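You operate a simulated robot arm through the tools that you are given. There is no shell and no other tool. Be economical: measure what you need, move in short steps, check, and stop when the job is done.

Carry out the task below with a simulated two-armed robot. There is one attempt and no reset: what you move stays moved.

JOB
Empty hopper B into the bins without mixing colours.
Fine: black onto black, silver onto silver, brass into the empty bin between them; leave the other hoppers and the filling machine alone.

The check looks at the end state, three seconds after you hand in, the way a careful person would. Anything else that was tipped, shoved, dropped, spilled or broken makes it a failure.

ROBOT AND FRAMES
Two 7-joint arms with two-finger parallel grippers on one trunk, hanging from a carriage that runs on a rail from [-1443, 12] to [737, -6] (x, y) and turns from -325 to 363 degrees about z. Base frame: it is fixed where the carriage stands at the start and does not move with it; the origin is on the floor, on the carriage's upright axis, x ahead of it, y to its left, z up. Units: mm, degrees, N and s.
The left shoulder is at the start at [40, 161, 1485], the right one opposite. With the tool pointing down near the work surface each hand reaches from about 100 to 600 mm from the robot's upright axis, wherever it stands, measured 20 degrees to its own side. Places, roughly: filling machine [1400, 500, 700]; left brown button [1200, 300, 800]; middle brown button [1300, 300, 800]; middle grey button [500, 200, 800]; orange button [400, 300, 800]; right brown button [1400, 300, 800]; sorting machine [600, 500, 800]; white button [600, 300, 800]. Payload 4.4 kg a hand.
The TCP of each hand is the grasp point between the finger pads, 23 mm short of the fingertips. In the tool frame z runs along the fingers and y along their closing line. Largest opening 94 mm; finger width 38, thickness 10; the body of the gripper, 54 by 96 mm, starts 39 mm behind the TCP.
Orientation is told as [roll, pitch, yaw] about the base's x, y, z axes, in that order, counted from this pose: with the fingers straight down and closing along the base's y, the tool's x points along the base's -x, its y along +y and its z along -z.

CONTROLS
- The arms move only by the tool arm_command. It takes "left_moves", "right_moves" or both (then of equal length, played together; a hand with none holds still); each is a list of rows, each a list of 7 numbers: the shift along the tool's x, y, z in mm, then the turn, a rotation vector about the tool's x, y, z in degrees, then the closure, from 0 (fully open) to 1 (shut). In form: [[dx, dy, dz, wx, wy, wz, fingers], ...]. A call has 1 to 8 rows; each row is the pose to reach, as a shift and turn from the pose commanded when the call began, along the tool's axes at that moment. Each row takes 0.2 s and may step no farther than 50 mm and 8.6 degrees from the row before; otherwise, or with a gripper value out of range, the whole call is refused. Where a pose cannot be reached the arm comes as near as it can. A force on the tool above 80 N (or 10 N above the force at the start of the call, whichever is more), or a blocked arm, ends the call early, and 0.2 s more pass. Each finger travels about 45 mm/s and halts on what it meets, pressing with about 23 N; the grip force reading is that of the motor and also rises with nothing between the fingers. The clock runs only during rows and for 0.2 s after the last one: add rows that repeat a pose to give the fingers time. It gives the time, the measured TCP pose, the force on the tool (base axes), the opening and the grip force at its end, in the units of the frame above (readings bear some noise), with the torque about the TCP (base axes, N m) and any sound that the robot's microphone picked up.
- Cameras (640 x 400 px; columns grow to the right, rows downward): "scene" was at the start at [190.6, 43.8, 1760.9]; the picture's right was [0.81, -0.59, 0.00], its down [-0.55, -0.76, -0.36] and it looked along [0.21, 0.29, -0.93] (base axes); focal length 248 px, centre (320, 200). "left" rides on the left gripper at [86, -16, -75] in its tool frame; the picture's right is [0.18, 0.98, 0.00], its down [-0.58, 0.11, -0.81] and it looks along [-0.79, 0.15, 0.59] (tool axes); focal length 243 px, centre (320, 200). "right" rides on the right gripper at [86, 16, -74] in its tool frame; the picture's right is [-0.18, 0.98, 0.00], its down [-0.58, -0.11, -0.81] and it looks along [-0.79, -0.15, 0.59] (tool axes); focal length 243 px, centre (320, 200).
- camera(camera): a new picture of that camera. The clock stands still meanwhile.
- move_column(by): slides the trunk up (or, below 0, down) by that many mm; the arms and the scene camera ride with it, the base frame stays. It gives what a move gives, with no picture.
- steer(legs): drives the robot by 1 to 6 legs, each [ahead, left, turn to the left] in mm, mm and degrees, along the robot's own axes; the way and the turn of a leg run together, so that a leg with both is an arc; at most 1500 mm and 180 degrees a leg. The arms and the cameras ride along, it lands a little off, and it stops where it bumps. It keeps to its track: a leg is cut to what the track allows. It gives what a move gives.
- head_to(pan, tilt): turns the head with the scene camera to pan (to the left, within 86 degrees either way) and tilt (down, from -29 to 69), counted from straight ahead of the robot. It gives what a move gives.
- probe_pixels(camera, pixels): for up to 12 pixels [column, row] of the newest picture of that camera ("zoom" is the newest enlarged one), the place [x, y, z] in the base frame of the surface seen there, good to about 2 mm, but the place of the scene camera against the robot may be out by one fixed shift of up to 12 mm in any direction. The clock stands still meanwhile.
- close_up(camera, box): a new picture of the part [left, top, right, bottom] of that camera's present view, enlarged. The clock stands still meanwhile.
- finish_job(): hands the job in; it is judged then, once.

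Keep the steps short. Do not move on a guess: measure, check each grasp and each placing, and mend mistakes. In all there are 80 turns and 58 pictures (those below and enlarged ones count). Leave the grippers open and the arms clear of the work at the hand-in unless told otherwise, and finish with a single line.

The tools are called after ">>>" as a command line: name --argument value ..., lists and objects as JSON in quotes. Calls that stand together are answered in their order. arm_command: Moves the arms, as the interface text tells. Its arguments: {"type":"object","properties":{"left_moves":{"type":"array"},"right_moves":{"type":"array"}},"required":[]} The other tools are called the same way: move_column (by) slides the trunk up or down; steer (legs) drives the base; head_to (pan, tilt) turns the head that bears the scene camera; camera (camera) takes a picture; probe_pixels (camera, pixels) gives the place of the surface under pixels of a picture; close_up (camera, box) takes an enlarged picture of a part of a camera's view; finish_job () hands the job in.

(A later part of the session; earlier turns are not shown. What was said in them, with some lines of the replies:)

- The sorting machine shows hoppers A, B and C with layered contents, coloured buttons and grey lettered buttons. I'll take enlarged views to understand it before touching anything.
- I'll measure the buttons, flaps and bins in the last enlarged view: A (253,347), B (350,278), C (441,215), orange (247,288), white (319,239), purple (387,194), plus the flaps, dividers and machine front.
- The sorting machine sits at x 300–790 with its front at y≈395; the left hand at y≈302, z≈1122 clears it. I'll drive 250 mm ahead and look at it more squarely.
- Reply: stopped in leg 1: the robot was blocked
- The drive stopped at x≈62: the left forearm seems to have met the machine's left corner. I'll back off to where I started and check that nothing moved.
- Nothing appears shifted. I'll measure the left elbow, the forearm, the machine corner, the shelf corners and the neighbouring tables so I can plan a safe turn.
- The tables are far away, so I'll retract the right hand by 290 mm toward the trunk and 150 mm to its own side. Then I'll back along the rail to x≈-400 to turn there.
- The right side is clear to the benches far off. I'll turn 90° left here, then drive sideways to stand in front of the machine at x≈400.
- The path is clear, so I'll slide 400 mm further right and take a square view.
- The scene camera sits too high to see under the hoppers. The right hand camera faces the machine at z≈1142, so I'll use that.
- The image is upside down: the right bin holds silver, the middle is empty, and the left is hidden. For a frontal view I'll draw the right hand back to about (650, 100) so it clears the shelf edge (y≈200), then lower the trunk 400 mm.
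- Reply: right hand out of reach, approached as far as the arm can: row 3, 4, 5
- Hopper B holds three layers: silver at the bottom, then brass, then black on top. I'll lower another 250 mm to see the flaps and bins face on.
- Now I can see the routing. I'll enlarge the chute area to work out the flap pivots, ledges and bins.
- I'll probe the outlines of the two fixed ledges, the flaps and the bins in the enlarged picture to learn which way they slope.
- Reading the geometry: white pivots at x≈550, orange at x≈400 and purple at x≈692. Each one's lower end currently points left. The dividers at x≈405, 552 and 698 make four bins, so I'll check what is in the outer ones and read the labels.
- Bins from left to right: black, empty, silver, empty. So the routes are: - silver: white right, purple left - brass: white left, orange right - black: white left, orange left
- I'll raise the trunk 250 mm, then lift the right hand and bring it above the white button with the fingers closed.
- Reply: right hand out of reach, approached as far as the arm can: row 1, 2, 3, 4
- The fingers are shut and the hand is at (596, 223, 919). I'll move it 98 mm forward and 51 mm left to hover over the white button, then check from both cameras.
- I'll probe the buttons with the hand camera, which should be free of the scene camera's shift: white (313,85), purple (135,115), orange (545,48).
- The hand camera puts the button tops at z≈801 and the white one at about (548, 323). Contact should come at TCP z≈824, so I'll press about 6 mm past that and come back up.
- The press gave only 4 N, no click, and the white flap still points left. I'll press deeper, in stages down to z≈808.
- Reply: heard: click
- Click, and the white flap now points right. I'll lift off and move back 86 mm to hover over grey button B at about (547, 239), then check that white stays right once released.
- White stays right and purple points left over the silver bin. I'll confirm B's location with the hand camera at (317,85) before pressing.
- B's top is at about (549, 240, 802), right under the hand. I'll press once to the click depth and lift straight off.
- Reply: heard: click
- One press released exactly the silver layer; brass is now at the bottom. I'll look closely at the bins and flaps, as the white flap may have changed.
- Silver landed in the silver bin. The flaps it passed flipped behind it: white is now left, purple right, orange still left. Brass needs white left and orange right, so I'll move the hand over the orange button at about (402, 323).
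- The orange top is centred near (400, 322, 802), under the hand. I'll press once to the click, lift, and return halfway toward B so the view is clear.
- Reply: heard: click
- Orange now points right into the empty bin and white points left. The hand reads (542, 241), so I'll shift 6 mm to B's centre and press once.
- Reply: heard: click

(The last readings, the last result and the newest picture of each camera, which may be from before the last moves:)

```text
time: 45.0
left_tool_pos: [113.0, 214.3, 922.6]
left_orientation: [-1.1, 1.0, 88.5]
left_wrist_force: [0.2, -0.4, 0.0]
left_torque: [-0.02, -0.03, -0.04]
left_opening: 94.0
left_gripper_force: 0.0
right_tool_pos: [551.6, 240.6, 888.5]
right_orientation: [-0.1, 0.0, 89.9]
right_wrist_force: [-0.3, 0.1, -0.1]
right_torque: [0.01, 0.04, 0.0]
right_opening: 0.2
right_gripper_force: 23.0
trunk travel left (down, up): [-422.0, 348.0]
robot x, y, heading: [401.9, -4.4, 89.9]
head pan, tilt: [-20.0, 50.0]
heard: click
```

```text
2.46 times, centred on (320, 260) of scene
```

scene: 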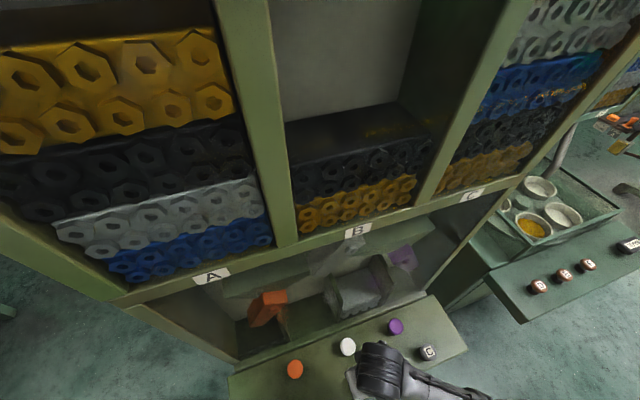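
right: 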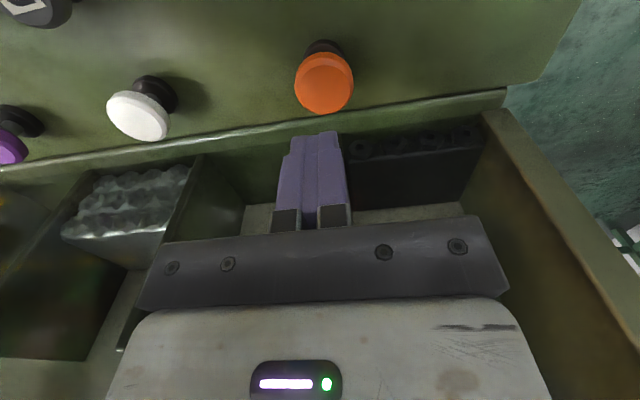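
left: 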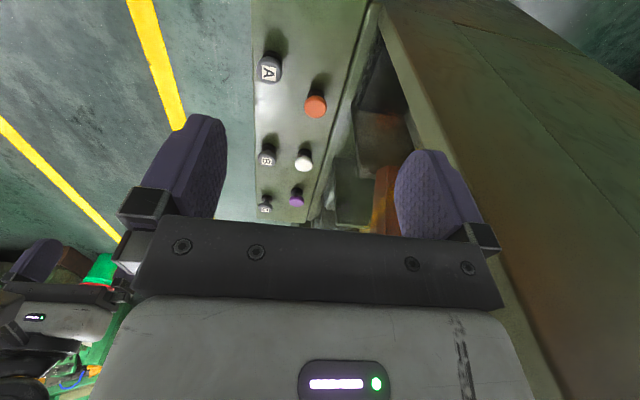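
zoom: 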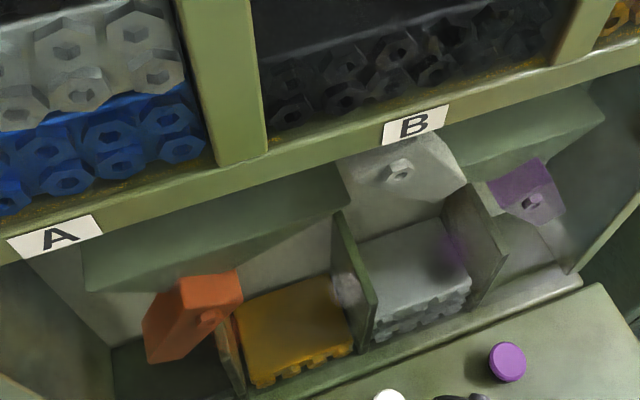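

Brass is in the empty bin, and the flaps flipped: white right, orange left. Black needs white left and orange left, so I'll press white once at (548, 324) and return over B.

>>> arm_command --right_moves '[[-42, 2, 0, 0, 0, 0, 1], [-84, 3, 0, 0, 0, 0, 1], [-84, 3, 0, 0, 0, 0, 1]]'

>>> arm_command --right_moves '[[0, 0, 40, 0, 0, 0, 1], [0, 0, 65, 0, 0, 0, 1], [0, 0, 75, 0, 0, 0, 1], [0, 0, 81, 0, 0, 0, 1], [0, 0, 60, 0, 0, 0, 1], [0, 0, 30, 0, 0, 0, 1], [0, 0, 0, 0, 0, 0, 1]]'

>>> arm_command --right_moves '[[42, -1, 0, 0, 0, 0, 1], [84, -1, 0, 0, 0, 0, 1], [84, -1, 0, 0, 0, 0, 1]]'

>>> close_up --camera "scene" --box '[190, 180, 450, 340]'

```text
time: 45.8
left_tool_pos: [113.5, 213.5, 922.8]
left_orientation: [-0.9, 0.9, 88.5]
left_wrist_force: [-0.5, 0.4, 0.5]
left_torque: [-0.03, -0.02, -0.01]
left_opening: 93.9
left_gripper_force: 0.1
right_tool_pos: [549.4, 324.0, 889.0]
right_orientation: [0.1, 0.0, 89.8]
right_wrist_force: [-0.1, -0.5, 0.0]
right_torque: [-0.02, 0.01, 0.0]
right_opening: 0.1
right_gripper_force: 23.4
trunk travel left (down, up): [-422.0, 348.0]
robot x, y, heading: [404.8, 0.9, 89.8]
head pan, tilt: [-20.0, 50.0]
```

```text
time: 47.4
left_tool_pos: [113.3, 214.1, 922.5]
left_orientation: [-1.0, 0.7, 88.5]
left_wrist_force: [0.5, -0.1, 0.8]
left_torque: [-0.02, 0.01, -0.01]
left_opening: 93.9
left_gripper_force: 0.1
right_tool_pos: [549.7, 325.5, 888.0]
right_orientation: [-0.1, 0.0, 89.8]
right_wrist_force: [-0.1, 0.3, 0.0]
right_torque: [-0.02, 0.01, 0.01]
right_opening: 0.0
right_gripper_force: 23.0
trunk travel left (down, up): [-422.0, 348.0]
robot x, y, heading: [403.9, -4.2, 89.8]
head pan, tilt: [-20.0, 50.0]
heard: click
```

```text
time: 48.2
left_tool_pos: [112.4, 215.5, 922.1]
left_orientation: [-1.0, 1.0, 88.5]
left_wrist_force: [0.6, -0.7, -0.3]
left_torque: [0.01, 0.05, -0.02]
left_opening: 94.0
left_gripper_force: 0.0
right_tool_pos: [547.9, 240.7, 886.4]
right_orientation: [-0.1, 0.0, 89.7]
right_wrist_force: [0.0, -0.2, 0.2]
right_torque: [-0.04, 0.02, 0.02]
right_opening: 0.0
right_gripper_force: 22.9
trunk travel left (down, up): [-422.0, 348.0]
robot x, y, heading: [403.1, -3.3, 89.8]
head pan, tilt: [-20.0, 50.0]
```

```text
2.46 times, centred on (320, 260) of scene
```

zoom: 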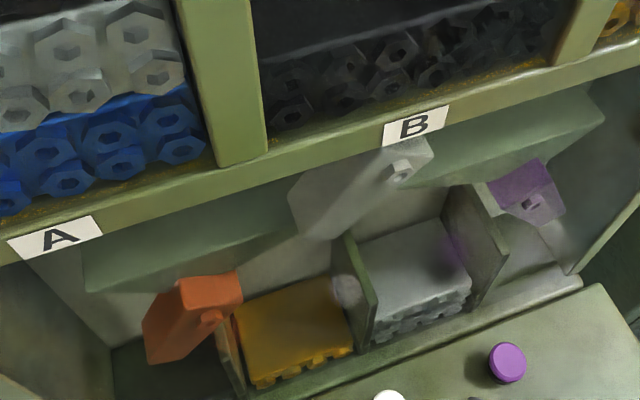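

White is left and orange is left, so the route leads to the black bin. I'll press B once.

>>> arm_command --right_moves '[[0, -1, 40, 0, 0, 0, 1], [0, -1, 63, 0, 0, 0, 1], [0, -1, 73, 0, 0, 0, 1], [0, -1, 79, 0, 0, 0, 1], [0, -1, 60, 0, 0, 0, 1], [0, -1, 30, 0, 0, 0, 1], [0, -1, 0, 0, 0, 0, 1]]'

>>> camera --camera "scene"

>>> close_up --camera "scene" --box '[190, 180, 450, 340]'

```text
time: 49.8
left_tool_pos: [113.6, 214.9, 922.1]
left_orientation: [-1.0, 0.8, 88.6]
left_wrist_force: [0.9, -0.2, -0.5]
left_torque: [0.0, 0.02, 0.01]
left_opening: 93.9
left_gripper_force: 0.1
right_tool_pos: [554.8, 241.1, 889.5]
right_orientation: [-0.2, -0.1, 89.9]
right_wrist_force: [0.9, 0.0, 0.5]
right_torque: [-0.01, 0.0, -0.01]
right_opening: 0.2
right_gripper_force: 23.1
trunk travel left (down, up): [-422.0, 348.0]
robot x, y, heading: [404.6, -1.2, 90.2]
head pan, tilt: [-20.0, 50.0]
heard: click
```

```text
28 pictures are left
```

scene: 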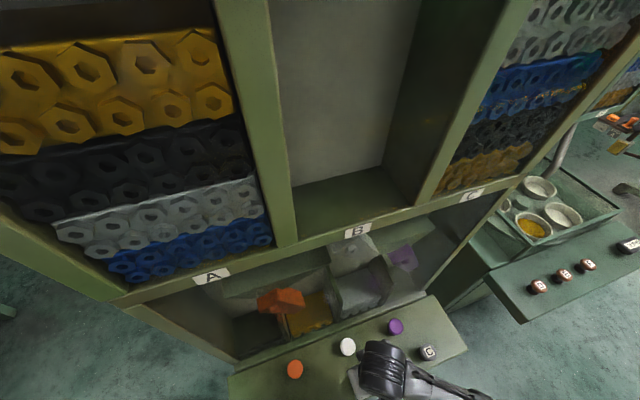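

```text
2.46 times, centred on (320, 260) of scene
```

zoom: 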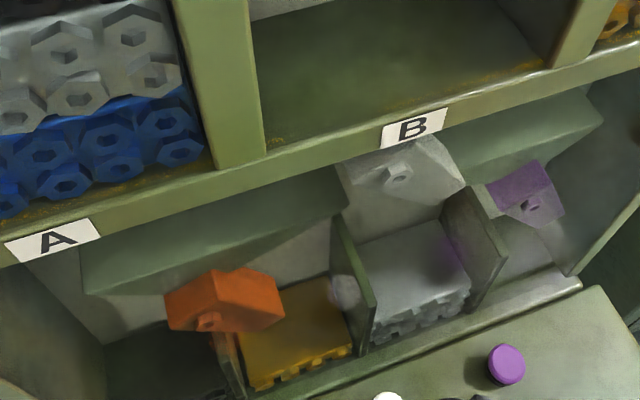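

Hopper B is empty, with brass and silver in their bins. I'll lift the hand, draw it back clear of the shelf with the gripper open, then check the black bin.

>>> arm_command --right_moves '[[0, 0, -40, 0, 0, 0, 1], [35, -20, -60, 0, 0, 0, 1], [70, -40, -60, 0, 0, 0, 0.5], [100, -60, -60, 0, 0, 0, 0], [100, -60, -60, 0, 0, 0, 0], [100, -60, -60, 0, 0, 0, 0], [100, -60, -60, 0, 0, 0, 0]]'

>>> close_up --camera "scene" --box '[190, 230, 470, 400]'

>>> camera --camera "right"

```text
time: 51.4
left_tool_pos: [110.7, 213.2, 922.4]
left_orientation: [-1.0, 0.9, 88.5]
left_wrist_force: [-0.4, 0.0, -0.1]
left_torque: [-0.02, 0.0, 0.01]
left_opening: 94.2
left_gripper_force: 0.2
right_tool_pos: [597.2, 181.0, 886.2]
right_orientation: [-0.1, -0.1, 89.8]
right_wrist_force: [0.2, -0.4, 0.1]
right_torque: [-0.02, -0.03, -0.03]
right_opening: 93.8
right_gripper_force: 0.0
right hand out of reach, approached as far as the arm can: row 2, 3, 4, 5, 6, 7
trunk travel left (down, up): [-422.0, 348.0]
robot x, y, heading: [408.6, -3.7, 89.9]
head pan, tilt: [-20.0, 50.0]
```

```text
2.29 times, centred on (330, 315) of scene
```

zoom: 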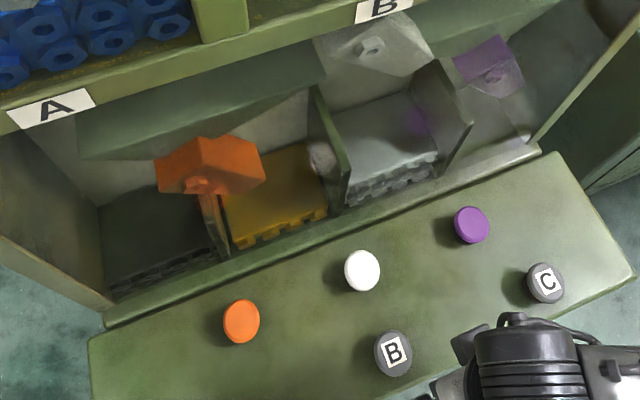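

```text
25 pictures are left
```

right: 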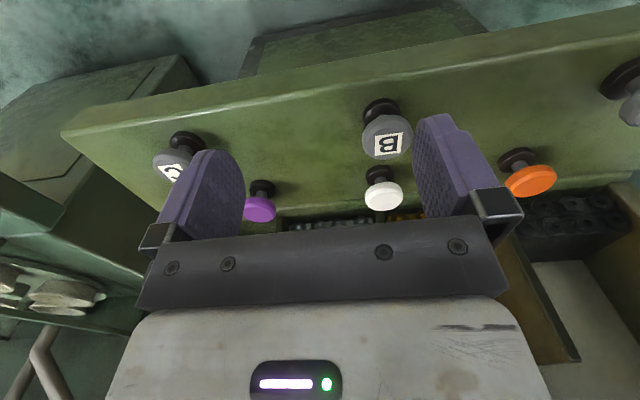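

Black sits on black at a higher level, brass is in the middle bin, silver on silver, and the rightmost bin is still empty. I'll draw the hand back 60 mm more so it is fully clear of the shelf.

>>> arm_command --right_moves '[[30, 0, 0, 0, 0, 0, 0], [60, 0, 0, 0, 0, 0, 0], [60, 0, 0, 0, 0, 0, 0]]'

```text
time: 52.2
left_tool_pos: [113.0, 213.4, 923.2]
left_orientation: [-1.0, 1.0, 88.5]
left_wrist_force: [-0.4, 0.0, 0.4]
left_torque: [0.0, 0.01, -0.02]
left_opening: 94.1
left_gripper_force: 0.1
right_tool_pos: [596.1, 129.8, 862.5]
right_orientation: [0.0, 0.0, 89.9]
right_wrist_force: [0.0, -0.4, -0.3]
right_torque: [-0.02, -0.03, 0.0]
right_opening: 93.9
right_gripper_force: 0.1
right hand out of reach, approached as far as the arm can: row 1, 2, 3
trunk travel left (down, up): [-422.0, 348.0]
robot x, y, heading: [403.5, -4.0, 89.8]
head pan, tilt: [-20.0, 50.0]
```

The hand is clear, both grippers are open, and the sorting is done, so I'll hand in.

>>> finish_job

```text
The job is handed in.
```

Hopper B is empty, with silver on silver, brass in the empty bin between, and black on black; the other hoppers and the filling machine were not operated, though early on the left arm bumped the sorting machine's corner and nothing looked moved.
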